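You operate a simulated robot arm through the tools that you are given. There is no shell and no other tool.

You are at the controls of a simulated robot arm. One attempt, no reset.

Task
Lock the coin roll named on the slip in the cash drawer.
Fine: stand it in the cup with the same word, close the drawer, turn the key back. Set down upright: what you pick out. Where these are worked on the way, their far stop is far enough and under half their travel is too little: drawer key.

Only the result counts: the job must be done as asked and must still hold three seconds after the hand-in. Knocking over, shifting, dropping, spilling or breaking anything else fails it.

Robot
A 6-joint arm with a two-finger gripper, fixed in place. Base frame: the origin is at the foot of the arm, x ahead of it, y to its left, z up. Lengths are in m, angles in rad, forces in N, time in s.
Its first joint turns from -2.897 to 2.897 rad. Payload 1.71 kg.
Tool frame: the origin (TCP) lies between the finger pads and is the grasp point; the fingertips stand 0.02 m ahead of it; z points along the fingers, y is the line along which they close. Largest opening 0.096 m; the body of the gripper starts 0.113 m behind the TCP.
Orientation is that of the tool frame in the base frame, as a unit quaternion [w, x, y, z]. With the fingers straight down and closing along the base's y, the tool's x points along the base's -x, its y along +y and its z along -z.

Tools
- The arm moves only by the tool servo_tool. Its argument "targets" is a list of rows, each a list of 7 numbers: the opening, from 0 (shut) to 1 (fully open), then the shift along the base's x, y, z in m, then the turn, a rotation vector about the base's x, y, z in rad. In form: [[hand, x, y, z, wx, wy, wz], ...]. A call has 1 to 20 rows; each row is the pose to reach, as a shift and turn from the pose commanded when the call began. A row lasts 0.2 s, in which the tool goes at most 0.05 m and 0.15 rad; a call with a longer step from one row to the next is refused whole, and so is a gripper value outside its range. Where a pose cannot be reached the arm comes as near as it can. A force on the tool above 60 N (or 10 N above the force at the start of the call, whichever is more), or a blocked arm, ends the call early, and 0.2 s more pass. The fingers move at their own pace (about 0.045 m/s each) and stop on an object; they squeeze with about 30 N. The grip force told is the motor's: it shows also when the fingers shut on nothing. Time passes only in rows, and 0.2 s behind the last, so rows that repeat a pose let the fingers close. It gives the time, the measured TCP pose, the force on the tool (base axes), the opening and the grip force at its end, in the units of the frame above (readings bear some noise), with the torque about the TCP (base axes, N m) and any sound that the robot's microphone picked up.
- Cameras (640 x 400 px; columns grow to the right, rows downward): "scene" is fixed at [0.0401, -0.4884, 1.3906]; the picture's right is [0.53, -0.84, 0.00], its down [-0.40, -0.25, -0.88] and it looks along [0.75, 0.47, -0.47] (base axes); focal length 363 px, centre (320, 200). "wrist" rides on the gripper at [0.066, 0.014, -0.145] in the tool frame; the picture's right is [-0.21, 0.98, 0.00], its down [-0.88, -0.18, -0.45] and it looks along [-0.44, -0.09, 0.90] (tool axes); focal length 275 px, centre (320, 200). There is no depth. A picture from a camera that has moved, and an enlarged one, comes with that camera's place and axes in the base frame and with its lens. The place of the scene camera against the robot may be out by one fixed shift of up to 0.025 m in any direction.
- snapshot(camera): a new picture of that camera. It takes no simulated time.
- raise_lower(by): slides the trunk up (or, below 0, down) by that many m; the arm rides with it, the base frame stays. It gives what a move gives, with no picture.
- zoom(camera, box): a new picture of the part [left, top, right, bottom] of that camera's present view, enlarged. It takes no simulated time.
- hand_in(): hands the job in; it is judged then, once.

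Places have to be worked out from the pictures, the camera data and where the tool is seen. Open the gripper and draw the arm clear of the work before you hand the job in, unless the task says otherwise.

The tools are called after "Call:" as name(argument=value, ...) on one line, values as JSON. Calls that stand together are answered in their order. servo_tool: Moves the arm, as the interface text tells. Its arguments: {"type":"object","properties":{"targets":{"type":"array","items":{"type":"array","items":{"type":"number"}}}},"required":["targets"]} The other tools are called the same way: raise_lower (by) slides the trunk up or down; snapshot (camera) takes a picture; zoom (camera, box) takes an enlarged picture of a part of a camera's view; hand_in () hands the job in.

At the start:

```text
t: 0.0
tool_pos: [0.5104, -0.1226, 1.1858]
tool_rot: [0.0, 0.0, 1.0, 0.0]
ft_force: [1.6, 0.1, 0.0]
ft_torque: [0.04, 0.19, -0.01]
grip_width: 0.0963
grip_force: 0.1
trunk travel left (down, up): [-0.175, 0.215]
```

scene: 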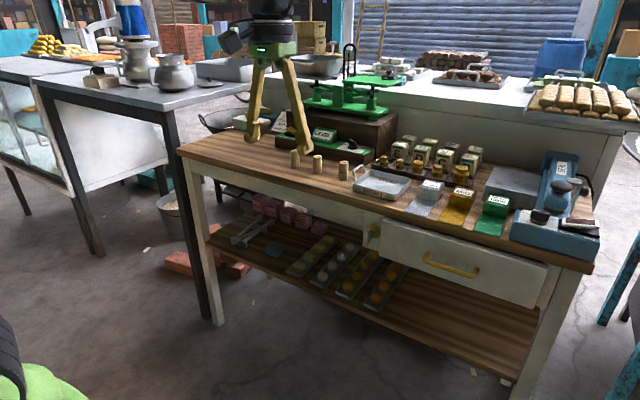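
wrist: 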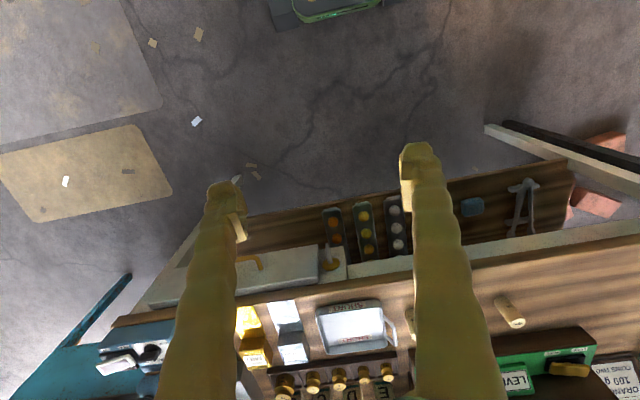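

I start by looking closely at the work area: the table top with coin rolls, the drawer, the key and the slip.

Call:
zoom(camera="scene", box=[270, 100, 430, 200])

Call:
zoom(camera="scene", box=[400, 130, 560, 230])

Call:
zoom(camera="scene", box=[350, 200, 560, 330])

Call:
zoom(camera="scene", box=[490, 130, 610, 260])

Call:
zoom(camera="wrist", box=[200, 200, 440, 400])

```text
4.00 times, centred on (350, 150) of scene
camera zoom: at [0.0401, -0.4884, 1.3906], right [0.53, -0.84, 0.0], down [-0.4, -0.25, -0.88], along [0.75, 0.47, -0.47], focal length 1451 px, centre (200, 400)
```

zoom: 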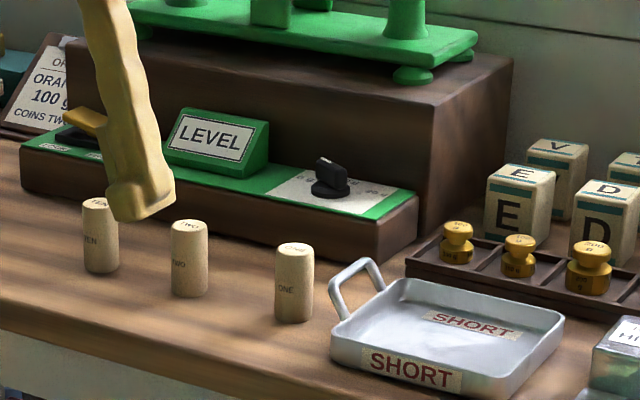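

```text
4.00 times, centred on (480, 180) of scene
camera zoom: at [0.0401, -0.4884, 1.3906], right [0.53, -0.84, 0.0], down [-0.4, -0.25, -0.88], along [0.75, 0.47, -0.47], focal length 1451 px, centre (-320, 280)
```

zoom: 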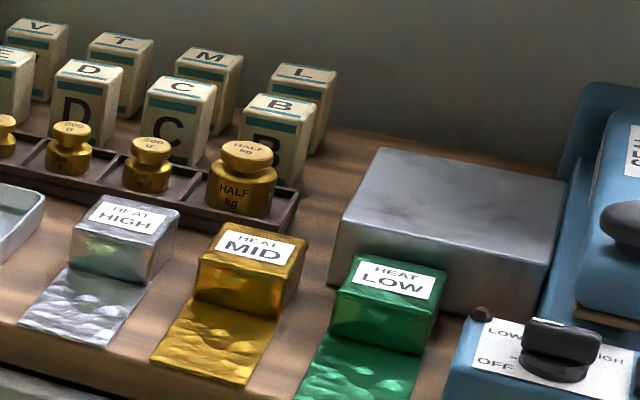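

```text
3.05 times, centred on (455, 265) of scene
camera zoom: at [0.0401, -0.4884, 1.3906], right [0.53, -0.84, 0.0], down [-0.4, -0.25, -0.88], along [0.75, 0.47, -0.47], focal length 1106 px, centre (-91, 2)
```

zoom: 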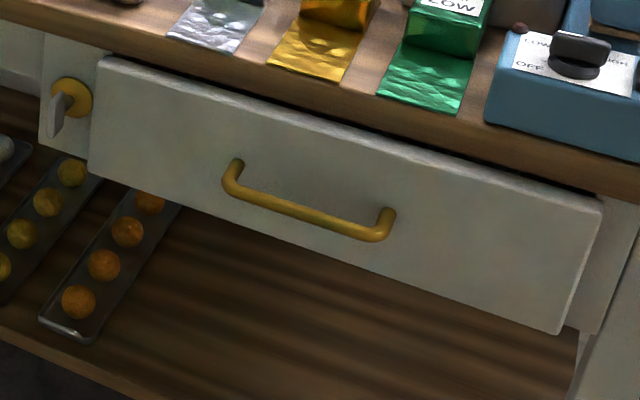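

```text
3.08 times, centred on (550, 195) of scene
camera zoom: at [0.0401, -0.4884, 1.3906], right [0.53, -0.84, 0.0], down [-0.4, -0.25, -0.88], along [0.75, 0.47, -0.47], focal length 1116 px, centre (-388, 215)
```

zoom: 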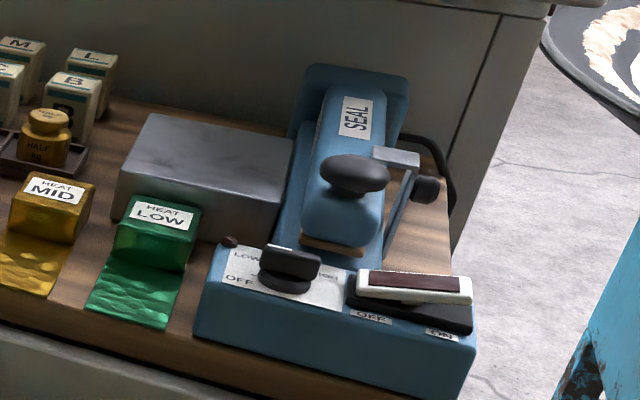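

```text
2.00 times, centred on (320, 300) of wrist
camera zoom: at [0.4452, -0.1089, 1.3288], right [0.21, 0.98, 0.0], down [0.88, -0.18, 0.44], along [0.43, -0.09, -0.9], focal length 551 px, centre (320, 0)
```

zoom: 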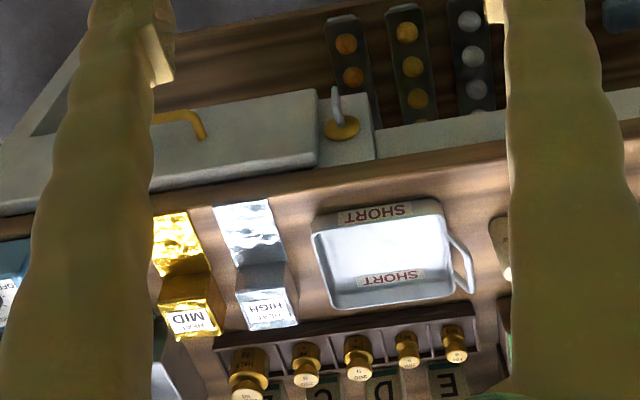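

The rolls read TEN, TWO and ONE, and a card at the left carries "COINS TWO…". I zoom in on that card and on the key.

Call:
zoom(camera="scene", box=[262, 100, 312, 140])

Call:
zoom(camera="wrist", box=[480, 300, 640, 400])

Call:
zoom(camera="scene", box=[350, 205, 430, 255])

Call:
zoom(camera="wrist", box=[240, 200, 420, 312])

Call:
zoom(camera="scene", box=[280, 130, 380, 192])

```text
10.00 times, centred on (287, 120) of scene
camera zoom: at [0.0401, -0.4884, 1.3906], right [0.53, -0.84, 0.0], down [-0.4, -0.25, -0.88], along [0.75, 0.47, -0.47], focal length 3628 px, centre (650, 1000)
```

zoom: 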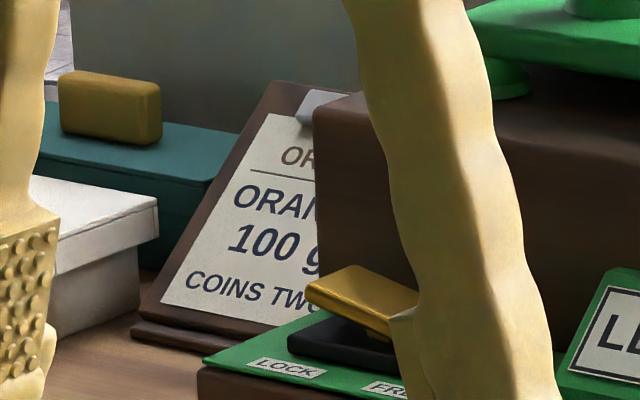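

```text
4.00 times, centred on (560, 350) of wrist
camera zoom: at [0.4452, -0.1089, 1.3288], right [0.21, 0.98, 0.0], down [0.88, -0.18, 0.44], along [0.43, -0.09, -0.9], focal length 1101 px, centre (-640, -400)
```

zoom: 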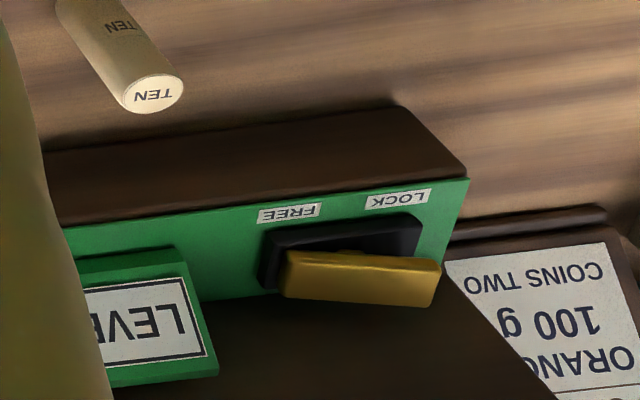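

```text
8.00 times, centred on (390, 230) of scene
camera zoom: at [0.0401, -0.4884, 1.3906], right [0.53, -0.84, 0.0], down [-0.4, -0.25, -0.88], along [0.75, 0.47, -0.47], focal length 2903 px, centre (-240, -40)
```

zoom: 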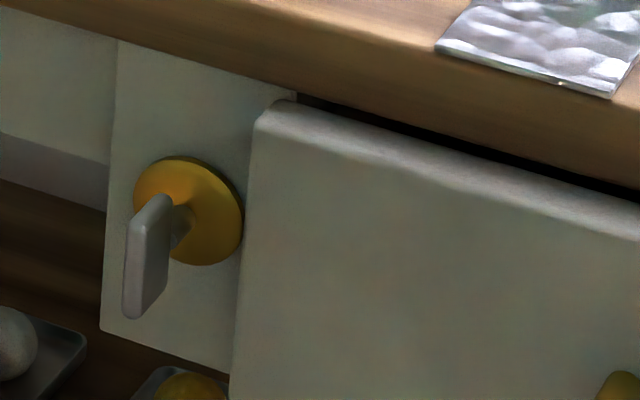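

```text
3.56 times, centred on (330, 256) of wrist
camera zoom: at [0.4452, -0.1089, 1.3288], right [0.21, 0.98, 0.0], down [0.88, -0.18, 0.44], along [0.43, -0.09, -0.9], focal length 979 px, centre (284, 1)
```

zoom: 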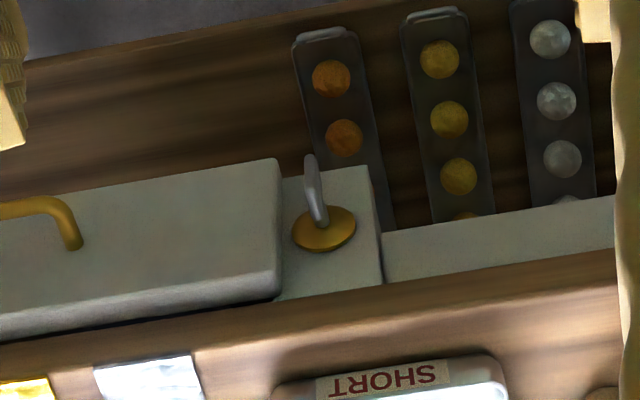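

```text
6.40 times, centred on (330, 161) of scene
camera zoom: at [0.0401, -0.4884, 1.3906], right [0.53, -0.84, 0.0], down [-0.4, -0.25, -0.88], along [0.75, 0.47, -0.47], focal length 2322 px, centre (256, 450)
```

zoom: 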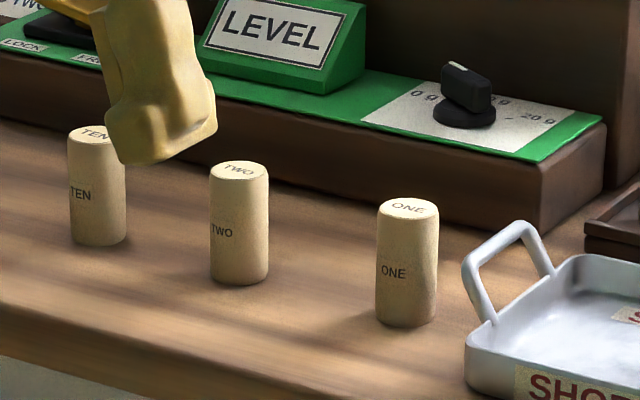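

The slip reads ORANGE 100 g, COINS TWO, so the TWO roll is the one. The key is at about (0.70, -0.21, 0.92) and the handle at about (0.69, -0.40, 0.92), on a drawer front facing the robot. I'll bring the tool down in front of the key and pitch it to point along +x.

Call:
servo_tool(targets=[[1, 0, -0.01, -0.02, 0, -0.14, 0], [1, 0, -0.02, -0.04, 0, -0.28, 0], [1, 0, -0.03, -0.06, 0, -0.42, 0], [1, 0, -0.04, -0.08, 0, -0.56, 0], [1, 0, -0.05, -0.1, 0, -0.7, 0], [1, 0, -0.06, -0.12, 0, -0.84, 0]])

Call:
snapshot(camera="wrist")

Call:
snapshot(camera="scene")

```text
t: 1.4
tool_pos: [0.5009, -0.183, 1.0678]
tool_rot: [0.412, 0.0, 0.911, 0.0]
ft_force: [-1.2, -0.8, 0.8]
ft_torque: [0.01, 0.01, 0.05]
grip_width: 0.0958
grip_force: 0.1
trunk travel left (down, up): [-0.175, 0.215]
```

```text
taken
camera wrist: at [0.3481, -0.1682, 1.1119], right [0.14, 0.98, 0.15], down [0.25, -0.18, 0.95], along [0.96, -0.09, -0.27], focal length 275 px, centre (320, 200)
```

wrist: 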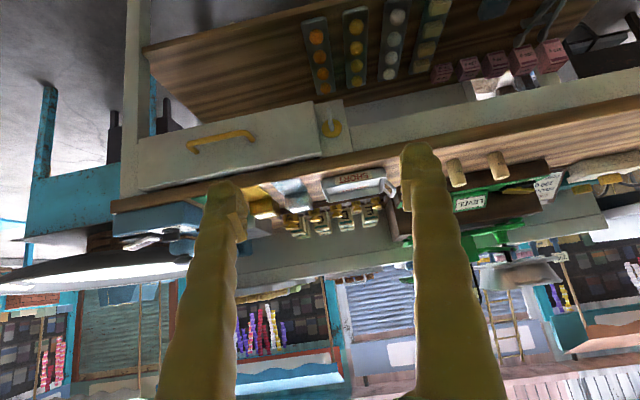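

```text
taken
```

scene: 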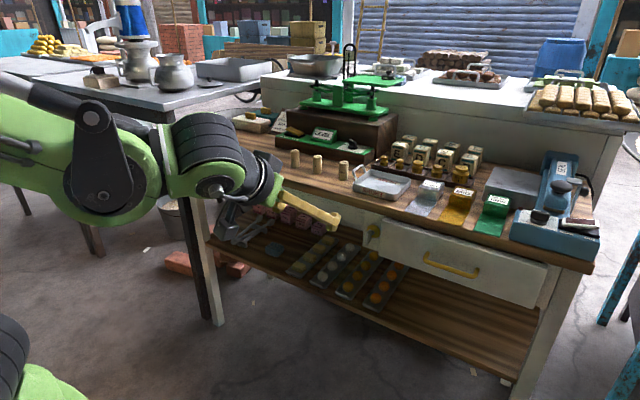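

The tool tilts as intended and the scene camera now sees everything clear of the arm. I zoom on the key and handle from both cameras to triangulate them.

Call:
zoom(camera="wrist", box=[120, 90, 360, 240])

Call:
zoom(camera="wrist", box=[290, 90, 370, 140])

Call:
zoom(camera="scene", box=[230, 95, 310, 145])

```text
2.67 times, centred on (240, 165) of wrist
camera zoom: at [0.3481, -0.1682, 1.1119], right [0.14, 0.98, 0.15], down [0.25, -0.18, 0.95], along [0.96, -0.09, -0.27], focal length 734 px, centre (533, 293)
```

zoom: 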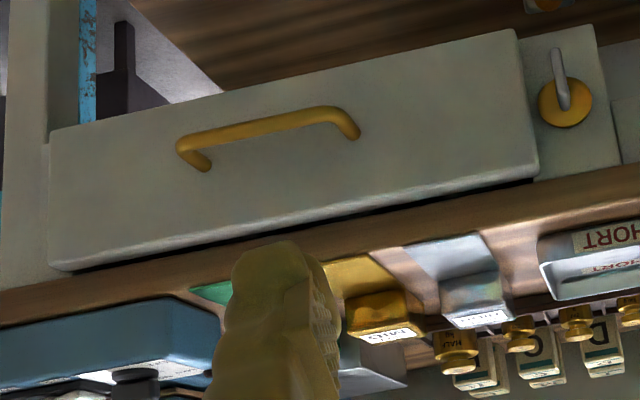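

```text
8.00 times, centred on (330, 115) of wrist
camera zoom: at [0.3481, -0.1682, 1.1119], right [0.14, 0.98, 0.15], down [0.25, -0.18, 0.95], along [0.96, -0.09, -0.27], focal length 2202 px, centre (240, 880)
```

zoom: 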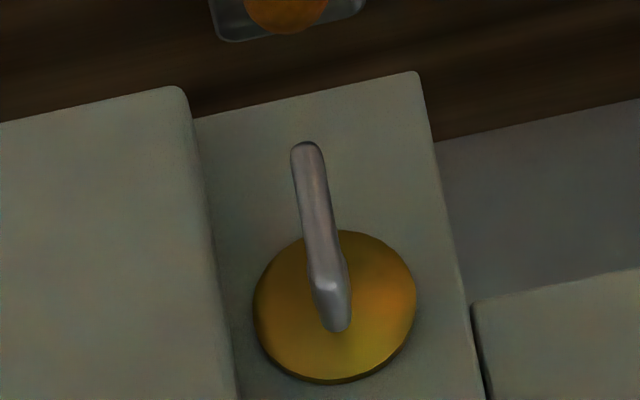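

```text
8.00 times, centred on (270, 120) of scene
camera zoom: at [0.0401, -0.4884, 1.3906], right [0.53, -0.84, 0.0], down [-0.4, -0.25, -0.88], along [0.75, 0.47, -0.47], focal length 2903 px, centre (720, 840)
```

zoom: 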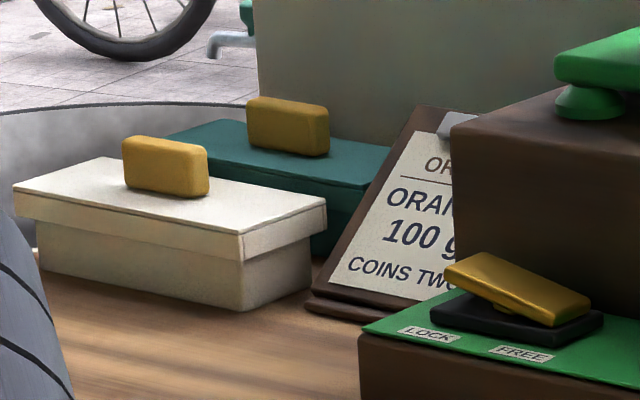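

The disc of the lock triangulates from two wrist views to about (0.86, -0.168, 0.825), further than my first guess. I zoom on the rolls in this view to check the table the same way.

Call:
zoom(camera="wrist", box=[430, 130, 590, 230])

Call:
zoom(camera="wrist", box=[170, 110, 270, 172])

```text
4.00 times, centred on (510, 180) of wrist
camera zoom: at [0.3481, -0.1682, 1.1119], right [0.14, 0.98, 0.15], down [0.25, -0.18, 0.95], along [0.96, -0.09, -0.27], focal length 1101 px, centre (-440, 280)
```

zoom: 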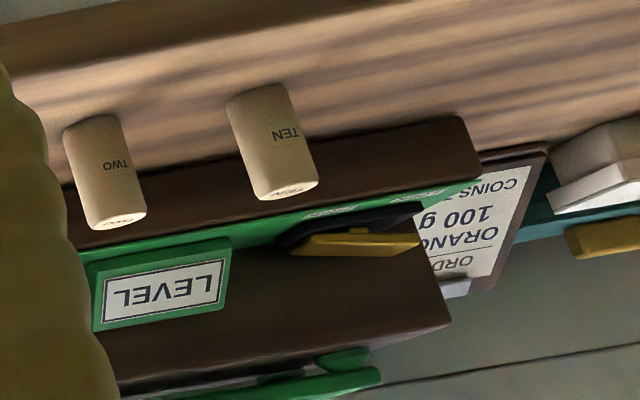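

```text
6.40 times, centred on (220, 141) of wrist
camera zoom: at [0.3481, -0.1682, 1.1119], right [0.14, 0.98, 0.15], down [0.25, -0.18, 0.95], along [0.96, -0.09, -0.27], focal length 1762 px, centre (960, 578)
```

zoom: 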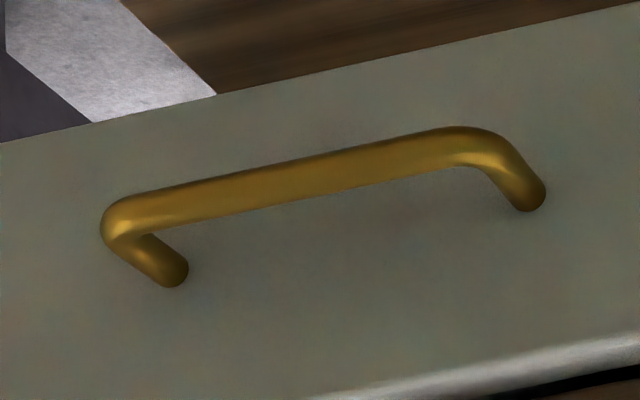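

TWO roll top is at about (0.947, 0.078, 0.974), table top near z 0.916, drawer front near x 0.85, handle bar centre about (0.814, -0.393, 0.82). Now I level the tool to point along +x, in front of the key with a gap.

Call:
servo_tool(targets=[[0.5, 0.018, 0.002, -0.03, 0, -0.0914, 0], [0.5, 0.036, 0.004, -0.06, 0, -0.1828, 0], [0.5, 0.055, 0.006, -0.09, 0, -0.2742, 0], [0.5, 0.075, 0.008, -0.12, 0, -0.3656, 0], [0.5, 0.095, 0.01, -0.15, 0, -0.457, 0], [0.5, 0.115, 0.012, -0.18, 0, -0.5484, 0], [0.5, 0.135, 0.013, -0.21, 0, -0.6398, 0], [0.5, 0.15, 0.0136, -0.24, 0, -0.7308, 0], [0.5, 0.15, 0.0136, -0.24, 0, -0.7308, 0]])

Call:
snapshot(camera="wrist")

Call:
snapshot(camera="scene")

```text
t: 3.4
tool_pos: [0.7375, -0.2101, 0.9644]
tool_rot: [0.711, 0.0, 0.703, 0.0]
ft_force: [0.8, -0.6, -0.5]
ft_torque: [0.0, -0.07, 0.02]
grip_width: 0.0481
grip_force: 0.0
out of reach, approached as far as the arm can: row 5, 6, 7, 8, 9
trunk travel left (down, up): [-0.175, 0.215]
```

```text
taken
camera wrist: at [0.5931, -0.1957, 0.8955], right [0.0, 0.98, 0.21], down [-0.46, -0.18, 0.87], along [0.89, -0.09, 0.45], focal length 275 px, centre (320, 200)
```

wrist: 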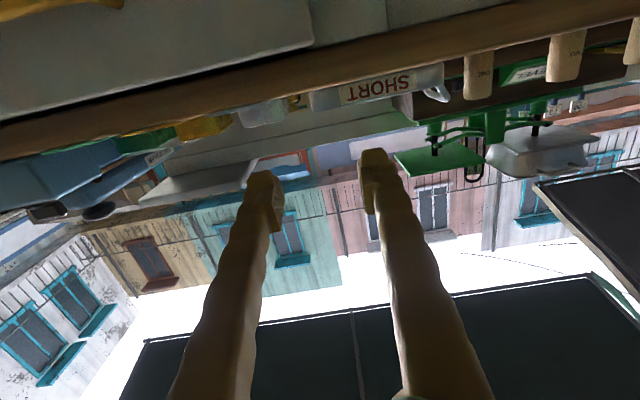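

```text
taken
```

scene: 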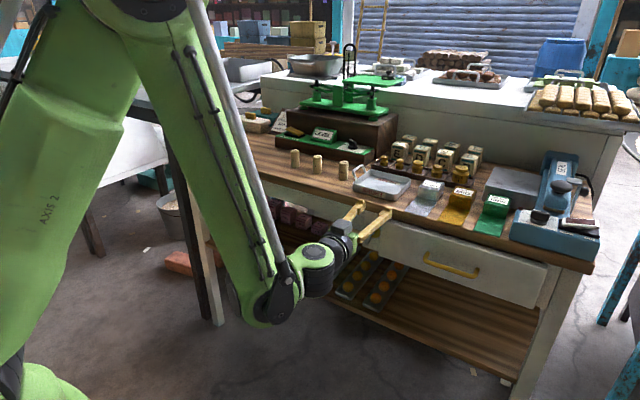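

The level pose is out of reach that low with the trunk where it is; the arm stopped at (0.7375, -0.21, 0.964), clear of the table. I lower the trunk by 0.14 so the same arm posture comes to key height.

Call:
raise_lower(by=-0.14)

Call:
snapshot(camera="wrist")

Call:
snapshot(camera="scene")

```text
t: 5.1
tool_pos: [0.7375, -0.21, 0.8266]
tool_rot: [0.712, 0.0, 0.702, 0.0]
ft_force: [-0.1, 0.0, 0.1]
ft_torque: [0.04, 0.02, 0.0]
grip_width: 0.0482
grip_force: 0.2
trunk travel left (down, up): [-0.035, 0.355]
```

```text
taken
camera wrist: at [0.5918, -0.1954, 0.7565], right [0.0, 0.98, 0.21], down [-0.46, -0.18, 0.87], along [0.89, -0.09, 0.45], focal length 275 px, centre (320, 200)
```

wrist: 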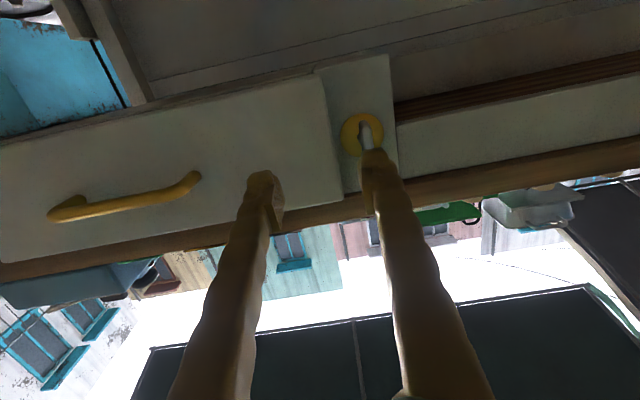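

```text
taken
```

scene: 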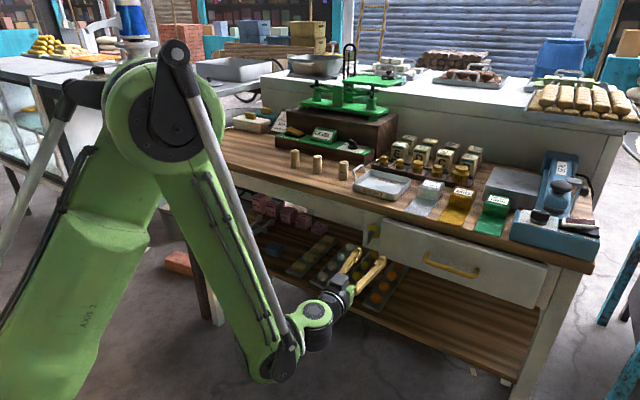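

Now the tool is at key height, a bit to the right of it. I zoom on the lock to refine the key position.

Call:
zoom(camera="wrist", box=[310, 95, 430, 170])

Call:
zoom(camera="wrist", box=[30, 150, 230, 275])

Call:
zoom(camera="scene", box=[320, 210, 440, 285])

```text
5.33 times, centred on (370, 132) of wrist
camera zoom: at [0.5918, -0.1954, 0.7565], right [0.0, 0.98, 0.21], down [-0.46, -0.18, 0.87], along [0.89, -0.09, 0.45], focal length 1468 px, centre (53, 560)
```

zoom: 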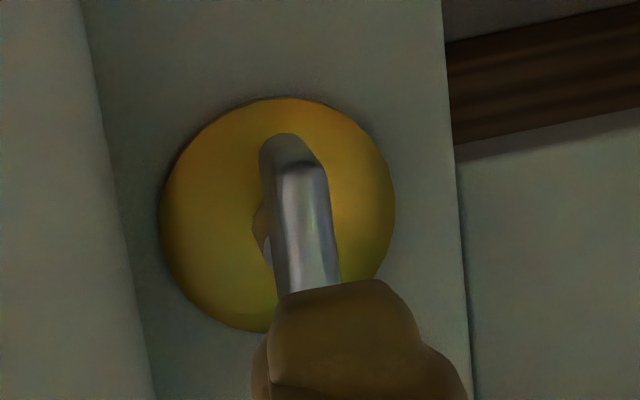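

```text
3.20 times, centred on (130, 212) of wrist
camera zoom: at [0.5918, -0.1954, 0.7565], right [0.0, 0.98, 0.21], down [-0.46, -0.18, 0.87], along [0.89, -0.09, 0.45], focal length 881 px, centre (928, 160)
```

zoom: 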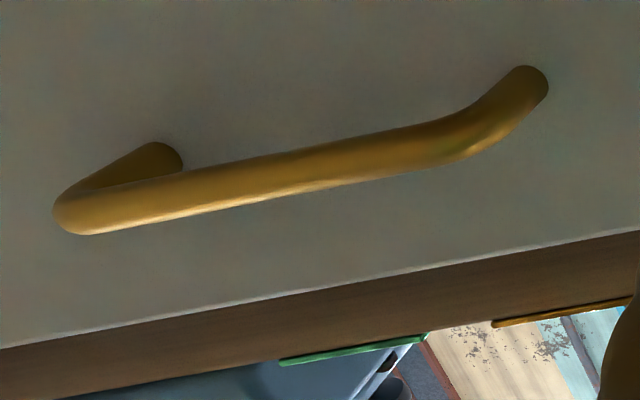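

```text
5.33 times, centred on (380, 248) of scene
camera zoom: at [0.0401, -0.4884, 1.3906], right [0.53, -0.84, 0.0], down [-0.4, -0.25, -0.88], along [0.75, 0.47, -0.47], focal length 1935 px, centre (0, -53)
```

zoom: 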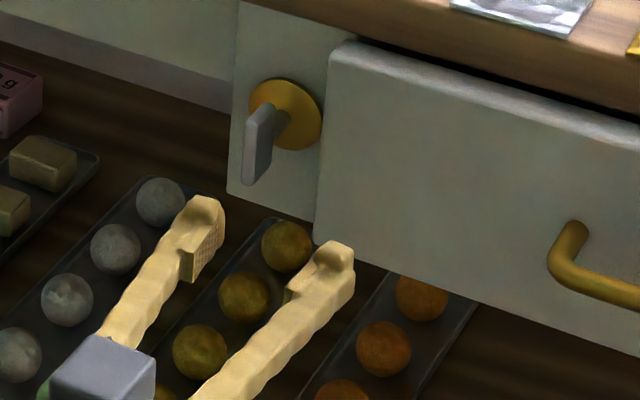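

Disc refines to about (0.852, -0.170, 0.830), with the key bow about x 0.817–0.832. Because the last commanded pose was unreachable, I send a null row to see where the command reference is now.

Call:
servo_tool(targets=[[0.5, 0, 0, 0, 0, 0, 0]])

```text
t: 5.5
tool_pos: [0.7369, -0.2087, 0.8261]
tool_rot: [0.711, -0.001, 0.703, 0.001]
ft_force: [-0.4, 0.9, -0.2]
ft_torque: [0.01, 0.0, 0.03]
grip_width: 0.0477
grip_force: 0.0
trunk travel left (down, up): [-0.035, 0.355]
```

The reference follows the actual pose. I shift to line up with the key axis at y -0.170, z 0.830, still short of it, and look again.

Call:
servo_tool(targets=[[0.5, 0, 0.02, 0.002, 0, 0.006, 0], [0.5, 0, 0.0395, 0.0035, 0, 0.012, 0], [0.5, 0.02, 0.0395, 0.0035, 0, 0.012, 0], [0.5, 0.02, 0.0395, 0.0035, 0, 0.012, 0]])

Call:
snapshot(camera="wrist")

Call:
zoom(camera="wrist", box=[240, 80, 400, 180])

Call:
zoom(camera="scene", box=[320, 210, 440, 285])

```text
t: 6.5
tool_pos: [0.7563, -0.1694, 0.8301]
tool_rot: [0.707, 0.0, 0.707, 0.0]
ft_force: [-0.1, 0.6, -0.1]
ft_torque: [0.02, -0.03, -0.03]
grip_width: 0.048
grip_force: 0.0
trunk travel left (down, up): [-0.035, 0.355]
```

```text
taken
camera wrist: at [0.6111, -0.1551, 0.7634], right [0.0, 0.98, 0.21], down [-0.44, -0.18, 0.88], along [0.9, -0.09, 0.44], focal length 275 px, centre (320, 200)
```

wrist: 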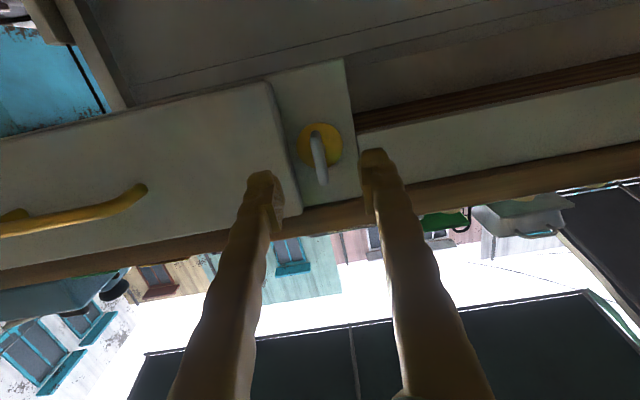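

```text
4.00 times, centred on (320, 130) of wrist
camera zoom: at [0.6111, -0.1551, 0.7634], right [0.0, 0.98, 0.21], down [-0.44, -0.18, 0.88], along [0.9, -0.09, 0.44], focal length 1101 px, centre (320, 480)
```

zoom: 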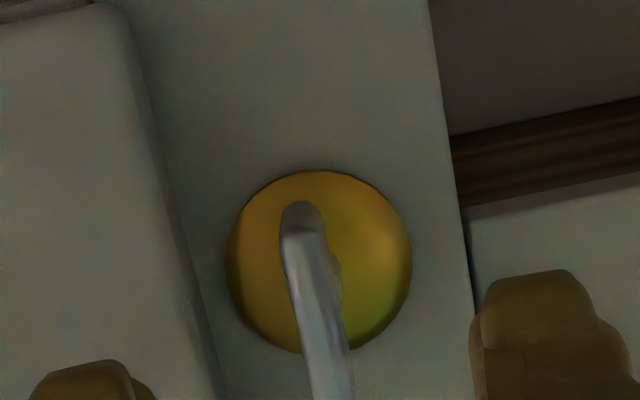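

```text
5.33 times, centred on (380, 248) of scene
camera zoom: at [0.0401, -0.4884, 1.3906], right [0.53, -0.84, 0.0], down [-0.4, -0.25, -0.88], along [0.75, 0.47, -0.47], focal length 1935 px, centre (0, -53)
```

zoom: 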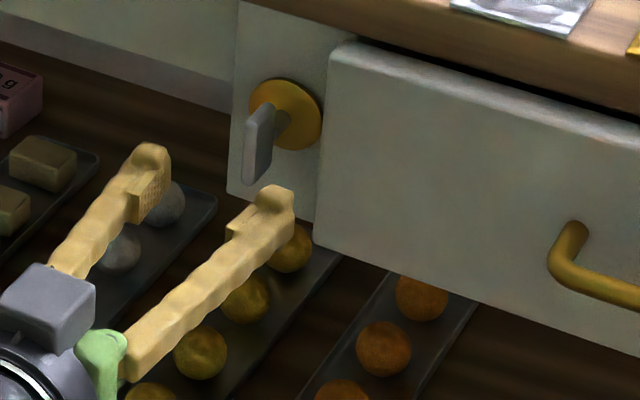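

The lock disc now sits right on the tool axis and the bow is centred between the fingers. I advance about 0.061 m so the pads straddle the bow, then close.

Call:
servo_tool(targets=[[0.5, 0.02, 0, 0, 0, 0, 0], [0.5, 0.04, 0, 0, 0, 0, 0], [0.5, 0.055, 0, 0, 0, 0, 0], [0.5, 0.061, 0, 0, 0, 0, 0], [0.5, 0.061, 0, 0, 0, 0, 0]])

Call:
snapshot(camera="wrist")

Call:
zoom(camera="scene", box=[320, 210, 440, 285])

```text
t: 7.7
tool_pos: [0.8155, -0.1694, 0.8296]
tool_rot: [0.707, 0.001, 0.707, -0.001]
ft_force: [-50.2, 5.4, -24.5]
ft_torque: [0.69, 0.47, -1.48]
grip_width: 0.0476
grip_force: 0.0
trunk travel left (down, up): [-0.035, 0.355]
```

```text
taken
camera wrist: at [0.6698, -0.1555, 0.7629], right [0.0, 0.98, 0.21], down [-0.45, -0.18, 0.88], along [0.9, -0.09, 0.44], focal length 275 px, centre (320, 200)
```

wrist: 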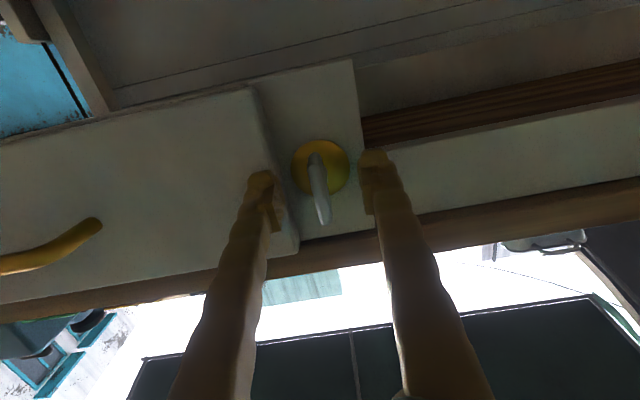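

```text
5.33 times, centred on (380, 248) of scene
camera zoom: at [0.0401, -0.4884, 1.3906], right [0.53, -0.84, 0.0], down [-0.4, -0.25, -0.88], along [0.75, 0.47, -0.47], focal length 1935 px, centre (0, -53)
```

zoom: 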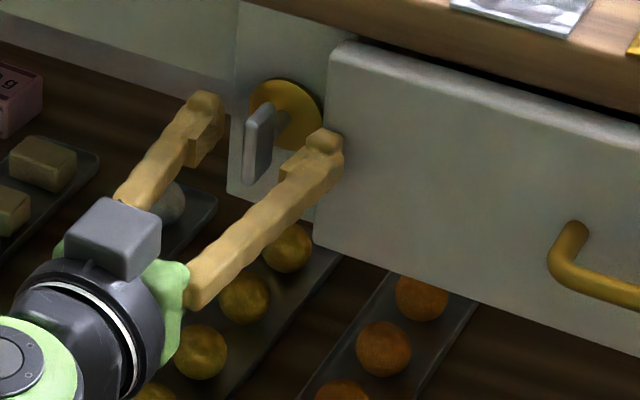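

Force shows the right finger is touching the drawer front (its face is at x≈0.836, edge near y -0.195). I back off 12 mm, narrow the opening, come back to just short of that and close on the bow.

Call:
servo_tool(targets=[[0.5, -0.012, 0, 0, 0, 0, 0], [0.24, -0.012, 0, 0, 0, 0, 0], [0.24, -0.012, 0, 0, 0, 0, 0], [0.24, -0.012, 0, 0, 0, 0, 0]])

Call:
zoom(camera="wrist", box=[240, 120, 400, 220])

```text
t: 8.7
tool_pos: [0.8056, -0.1699, 0.8292]
tool_rot: [0.708, 0.0, 0.706, -0.001]
ft_force: [-0.3, -0.8, -0.4]
ft_torque: [0.01, -0.02, -0.01]
grip_width: 0.023
grip_force: 0.0
trunk travel left (down, up): [-0.035, 0.355]
```

```text
4.00 times, centred on (320, 170) of wrist
camera zoom: at [0.6598, -0.1557, 0.7616], right [0.0, 0.98, 0.21], down [-0.44, -0.18, 0.88], along [0.9, -0.09, 0.43], focal length 1101 px, centre (320, 320)
```

zoom: 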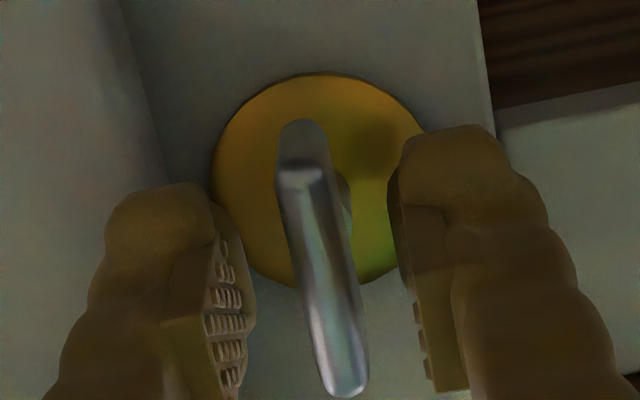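

The bow is centred between the pads with no contact. I go in 8 mm and close on it.

Call:
servo_tool(targets=[[0.24, 0.008, 0, 0, 0, 0, 0], [0.24, 0.008, 0, 0, 0, 0, 0], [0, 0.008, 0, 0, 0, 0, 0], [0, 0.008, 0, 0, 0, 0, 0], [0, 0.008, 0, 0, 0, 0, 0]])

Call:
zoom(camera="wrist", box=[240, 120, 400, 220])

```text
t: 9.9
tool_pos: [0.8138, -0.1695, 0.8295]
tool_rot: [0.707, -0.001, 0.707, 0.0]
ft_force: [3.3, -1.5, 2.2]
ft_torque: [0.02, -0.04, -0.02]
grip_width: 0.007
grip_force: 35.4
trunk travel left (down, up): [-0.035, 0.355]
```

```text
4.00 times, centred on (320, 170) of wrist
camera zoom: at [0.6677, -0.1553, 0.7616], right [0.0, 0.98, 0.21], down [-0.44, -0.18, 0.88], along [0.9, -0.09, 0.43], focal length 1101 px, centre (320, 320)
```

zoom: 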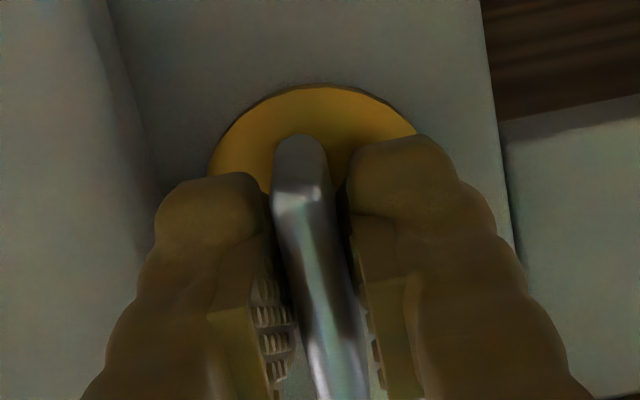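

Key held at 7 mm width. I try a small turn about +x (0.2 rad) and watch the torque to find which way it's free.

Call:
servo_tool(targets=[[0, 0, 0, 0, 0.06, 0, 0], [0, 0, 0, 0, 0.12, 0, 0], [0, 0, 0, 0, 0.2, 0, 0]])

Call:
zoom(camera="wrist", box=[240, 120, 400, 220])

```text
t: 10.7
tool_pos: [0.8132, -0.1685, 0.8294]
tool_rot: [0.703, 0.07, 0.704, 0.071]
ft_force: [-3.2, 3.6, -7.7]
ft_torque: [0.0, 0.15, 0.06]
grip_width: 0.007
grip_force: 34.6
trunk travel left (down, up): [-0.035, 0.355]
```

```text
4.00 times, centred on (320, 170) of wrist
camera zoom: at [0.6677, -0.1423, 0.7658], right [0.0, 0.92, 0.4], down [-0.44, -0.36, 0.82], along [0.9, -0.18, 0.41], focal length 1101 px, centre (320, 320)
```

zoom: 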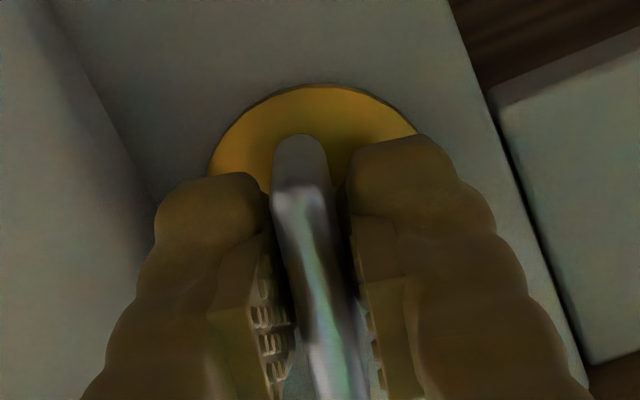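

The key follows freely (torque about x ≈ 0) in the +x sense. I keep turning in that sense, watching for a stop.

Call:
servo_tool(targets=[[0, 0, 0, 0, 0.12, 0, 0], [0, 0, 0, 0, 0.24, 0, 0], [0, 0, 0, 0, 0.36, 0, 0], [0, 0, 0, 0, 0.48, 0, 0], [0, 0, 0, 0, 0.6, 0, 0], [0, 0, 0, 0, 0.72, 0, 0], [0, 0, 0, 0, 0.84, 0, 0]])

Call:
snapshot(camera="wrist")

Call:
zoom(camera="scene", box=[320, 195, 440, 270])

```text
t: 12.3
tool_pos: [0.8134, -0.1672, 0.8291]
tool_rot: [0.613, 0.351, 0.614, 0.352]
ft_force: [9.6, 19.7, 20.0]
ft_torque: [0.01, -0.26, 0.31]
grip_width: 0.0068
grip_force: 35.5
trunk travel left (down, up): [-0.035, 0.355]
```

```text
taken
camera wrist: at [0.6677, -0.1047, 0.8065], right [0.0, 0.32, 0.95], down [-0.44, -0.85, 0.28], along [0.9, -0.42, 0.14], focal length 275 px, centre (320, 200)
```

wrist: 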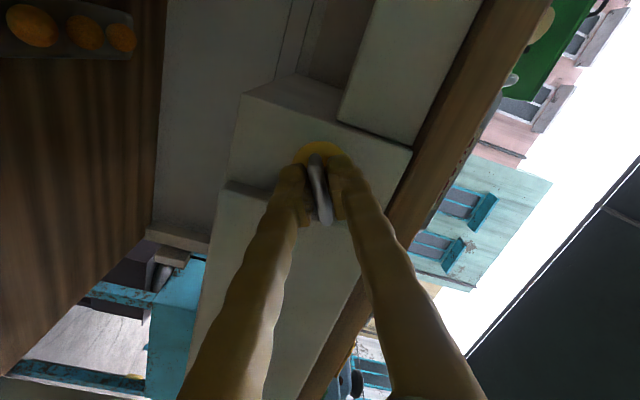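

```text
5.33 times, centred on (380, 232) of scene
camera zoom: at [0.0401, -0.4884, 1.3906], right [0.53, -0.84, 0.0], down [-0.4, -0.25, -0.88], along [0.75, 0.47, -0.47], focal length 1935 px, centre (0, 27)
```

zoom: 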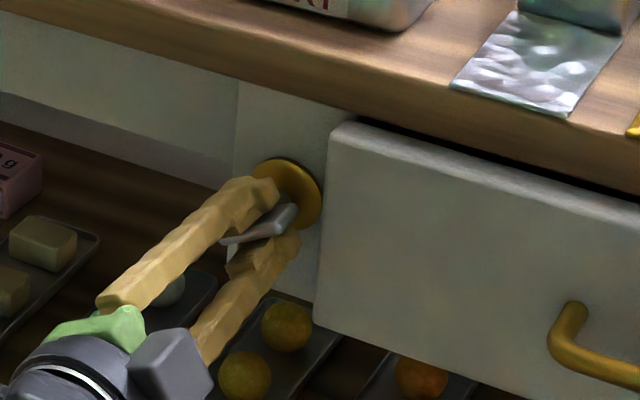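

About 1.04 rad turned with no opposing torque; a side force of ~28 N suggests the TCP is ~1 mm off the key axis toward +y,+z. I continue the turn with a small correction.

Call:
servo_tool(targets=[[0, 0, 0.0008, 0.001, 0, 0, 0], [0, 0, 0.0008, 0.001, 0.1, 0, 0], [0, 0, 0.0008, 0.0012, 0.2, 0, 0], [0, 0, 0.0008, 0.0014, 0.3, 0, 0], [0, 0, 0.0008, 0.0014, 0.4, 0, 0]])

```text
t: 13.5
tool_pos: [0.8136, -0.1669, 0.8298]
tool_rot: [0.531, 0.466, 0.532, 0.466]
ft_force: [-11.1, 16.9, -11.1]
ft_torque: [0.06, 0.23, 0.55]
grip_width: 0.0071
grip_force: 35.1
trunk travel left (down, up): [-0.035, 0.355]
```

At 1.44 rad, still no torque about the key axis. I continue in small steps to find the far stop.

Call:
servo_tool(targets=[[0, 0, 0.0005, -0.0003, 0.05, 0, 0], [0, 0, 0.0005, -0.0003, 0.1, 0, 0], [0, 0, 0.0005, -0.0003, 0.15, 0, 0], [0, 0, 0.0005, -0.0003, 0.2, 0, 0]])

Call:
snapshot(camera="wrist")

Call:
zoom(camera="scene", box=[320, 195, 440, 270])

```text
t: 14.5
tool_pos: [0.814, -0.1676, 0.8299]
tool_rot: [0.482, 0.518, 0.482, 0.516]
ft_force: [-18.6, 13.3, -12.8]
ft_torque: [-0.47, 0.16, 0.1]
grip_width: 0.0076
grip_force: 35.0
trunk travel left (down, up): [-0.035, 0.355]
```

```text
taken
camera wrist: at [0.6679, -0.1037, 0.847], right [0.0, -0.27, 0.96], down [-0.45, -0.86, -0.24], along [0.9, -0.43, -0.12], focal length 275 px, centre (320, 200)
```

wrist: 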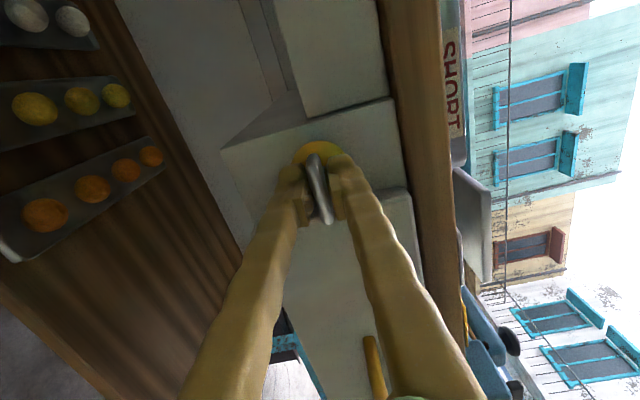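

```text
5.33 times, centred on (380, 232) of scene
camera zoom: at [0.0401, -0.4884, 1.3906], right [0.53, -0.84, 0.0], down [-0.4, -0.25, -0.88], along [0.75, 0.47, -0.47], focal length 1935 px, centre (0, 27)
```

zoom: 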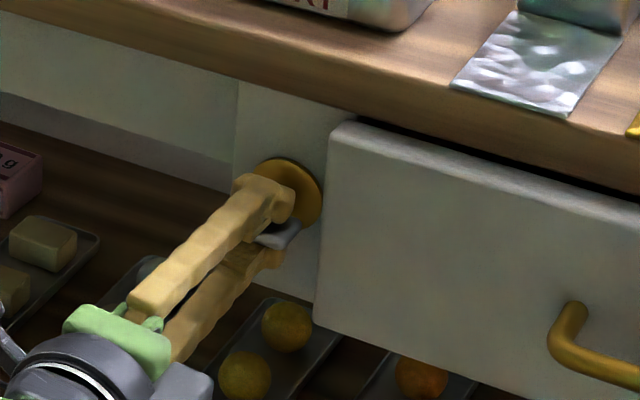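

The torque of -0.47 N·m at ~1.6 rad marks the far stop, a quarter turn. I relax the twist, open, back straight off the key and slide over in front of the drawer handle; the roll now suits the horizontal bar.

Call:
servo_tool(targets=[[0, 0, 0, 0, -0.06, 0, 0], [0.3, 0, 0, 0, -0.06, 0, 0], [0.3, 0, 0, 0, -0.06, 0, 0], [0.3, -0.03, 0, 0, -0.07, 0, 0], [0.4, -0.07, 0, 0, -0.07, 0, 0], [0.4, -0.09, -0.03, 0, -0.07, 0, 0], [0.4, -0.09, -0.07, 0, -0.07, 0, 0], [0.4, -0.09, -0.11, 0, -0.07, 0, 0], [0.4, -0.09, -0.15, 0, -0.07, 0, 0], [0.4, -0.09, -0.18, 0, -0.07, 0, 0], [0.4, -0.09, -0.18, 0, -0.07, 0, 0]])

Call:
snapshot(camera="wrist")

Call:
zoom(camera="scene", box=[320, 195, 480, 295])

```text
t: 16.9
tool_pos: [0.7254, -0.3457, 0.8329]
tool_rot: [0.5, 0.5, 0.5, 0.499]
ft_force: [0.4, 0.6, -0.4]
ft_torque: [0.0, 0.0, -0.03]
grip_width: 0.0383
grip_force: 0.0
trunk travel left (down, up): [-0.035, 0.355]
```

```text
taken
camera wrist: at [0.5797, -0.2808, 0.8448], right [0.0, -0.21, 0.98], down [-0.45, -0.88, -0.18], along [0.9, -0.44, -0.09], focal length 275 px, centre (320, 200)
```

wrist: 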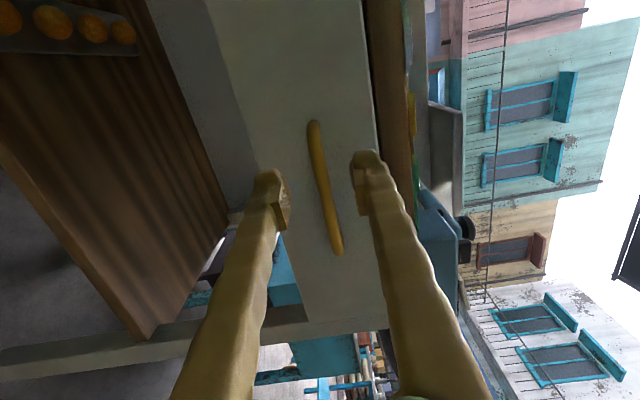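

```text
4.00 times, centred on (400, 245) of scene
camera zoom: at [0.0401, -0.4884, 1.3906], right [0.53, -0.84, 0.0], down [-0.4, -0.25, -0.88], along [0.75, 0.47, -0.47], focal length 1451 px, centre (0, 20)
```

zoom: 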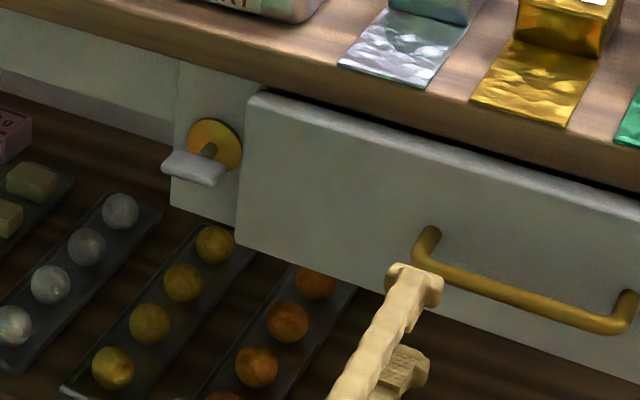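

The key now lies horizontal (turned), and the bar works out at about x 0.80, y -0.385 centre, z 0.832. I line up with its middle, advance so the fingers straddle it, and close.

Call:
servo_tool(targets=[[0.4, 0, -0.02, -0.001, 0, 0, 0], [0.4, 0, -0.039, -0.001, 0, 0, 0], [0.4, 0.03, -0.039, -0.001, 0, 0, 0], [0.4, 0.055, -0.039, -0.001, 0, 0, 0], [0.4, 0.072, -0.039, -0.001, 0, 0, 0], [0.4, 0.077, -0.039, -0.001, 0, 0, 0]])

Call:
zoom(camera="wrist", box=[200, 80, 440, 230])

Call:
zoom(camera="scene", box=[370, 210, 530, 310])

```text
t: 18.3
tool_pos: [0.8032, -0.385, 0.8274]
tool_rot: [0.501, 0.501, 0.499, 0.499]
ft_force: [-0.8, -0.9, 0.4]
ft_torque: [0.04, -0.01, 0.02]
grip_width: 0.038
grip_force: 0.1
trunk travel left (down, up): [-0.035, 0.355]
```

```text
2.67 times, centred on (320, 155) of wrist
camera zoom: at [0.6568, -0.3203, 0.8412], right [0.0, -0.21, 0.98], down [-0.45, -0.88, -0.18], along [0.9, -0.44, -0.09], focal length 734 px, centre (320, 320)
```

zoom: 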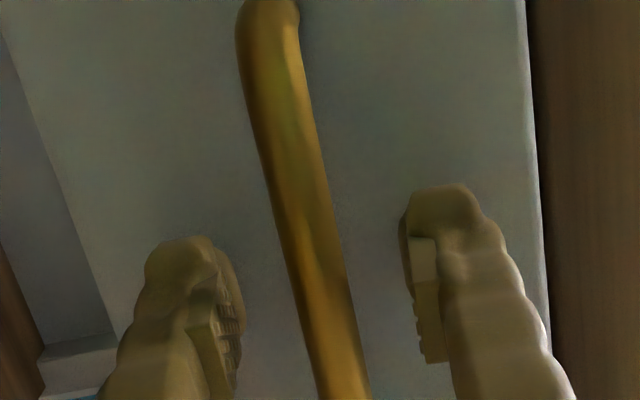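

```text
4.00 times, centred on (450, 260) of scene
camera zoom: at [0.0401, -0.4884, 1.3906], right [0.53, -0.84, 0.0], down [-0.4, -0.25, -0.88], along [0.75, 0.47, -0.47], focal length 1451 px, centre (-200, -40)
```

zoom: 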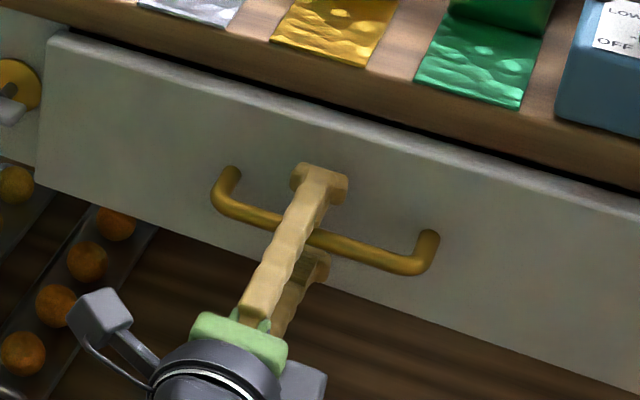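

The bar is between the fingers and roughly centred. I close on it.

Call:
servo_tool(targets=[[0.1, 0, 0, 0, 0, 0, 0], [0, 0, 0, 0, 0, 0, 0], [0, 0, 0, 0, 0, 0, 0], [0, 0, 0, 0, 0, 0, 0]])

Call:
zoom(camera="wrist", box=[200, 80, 440, 230])

```text
t: 19.3
tool_pos: [0.8012, -0.385, 0.8302]
tool_rot: [0.5, 0.501, 0.5, 0.499]
ft_force: [1.8, -3.2, 18.5]
ft_torque: [0.03, 0.07, 0.03]
grip_width: 0.0064
grip_force: 34.6
trunk travel left (down, up): [-0.035, 0.355]
```

```text
2.67 times, centred on (320, 155) of wrist
camera zoom: at [0.6561, -0.3203, 0.8421], right [0.0, -0.21, 0.98], down [-0.45, -0.88, -0.18], along [0.9, -0.44, -0.09], focal length 734 px, centre (320, 320)
```

zoom: 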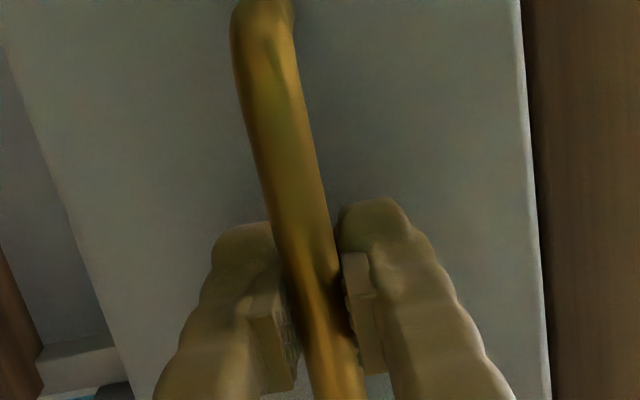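

Bar gripped (34.6 N). There's an 18 N upward load so I give 1 mm in z, and pull gently 4 cm to test whether the drawer is free.

Call:
servo_tool(targets=[[0, 0, 0, 0.0012, 0, 0, 0], [0, -0.01, 0, 0.0012, 0, 0, 0], [0, -0.02, 0, 0.0012, 0, 0, 0], [0, -0.04, 0, 0.0012, 0, 0, 0]])

Call:
snapshot(camera="scene")

```text
t: 20.3
tool_pos: [0.7618, -0.3864, 0.8298]
tool_rot: [0.5, 0.501, 0.5, 0.499]
ft_force: [-1.2, 13.7, -11.4]
ft_torque: [0.0, -0.03, -0.11]
grip_width: 0.0063
grip_force: 34.8
trunk travel left (down, up): [-0.035, 0.355]
```

```text
taken
```

scene: 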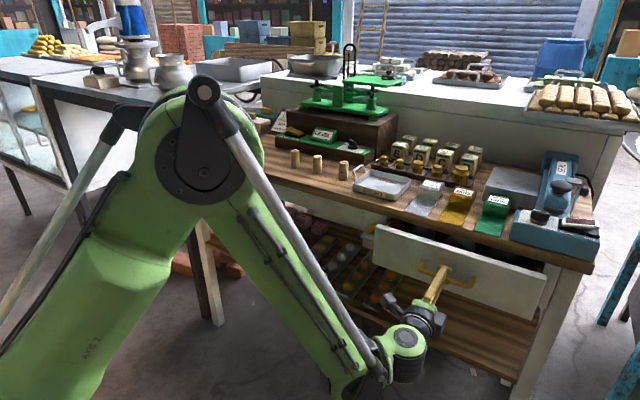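

The drawer slides freely, so it's unlocked. I keep pulling in small steps, watching whether the arm's near limit gets in the way.

Call:
servo_tool(targets=[[0, -0.015, -0.001, 0.0006, 0, 0, 0], [0, -0.03, -0.001, 0.0006, 0, 0, 0]])

```text
t: 20.9
tool_pos: [0.7315, -0.3866, 0.8298]
tool_rot: [0.5, 0.499, 0.501, 0.5]
ft_force: [-0.5, 28.4, -22.7]
ft_torque: [0.05, -0.11, -0.17]
grip_width: 0.0063
grip_force: 34.9
trunk travel left (down, up): [-0.035, 0.355]
```

Still in reach; side forces tell me to shift +2 mm in y and -1.3 mm in z to relieve. I correct that and pull further.

Call:
servo_tool(targets=[[0, 0, 0.002, -0.0013, 0, 0, 0], [0, -0.02, 0.002, -0.0013, 0, 0, 0], [0, -0.035, 0.002, -0.0013, 0, 0, 0]])

Call:
snapshot(camera="scene")

```text
t: 21.7
tool_pos: [0.6959, -0.3849, 0.8304]
tool_rot: [0.5, 0.5, 0.5, 0.5]
ft_force: [-0.7, 3.9, 3.9]
ft_torque: [0.0, -0.01, -0.63]
grip_width: 0.0064
grip_force: 35.0
trunk travel left (down, up): [-0.035, 0.355]
```

```text
taken
```

scene: 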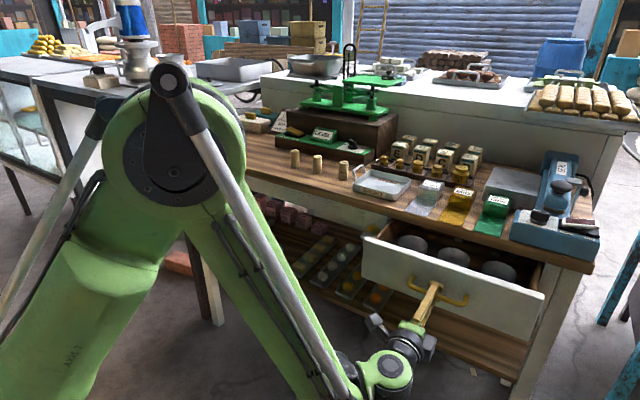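

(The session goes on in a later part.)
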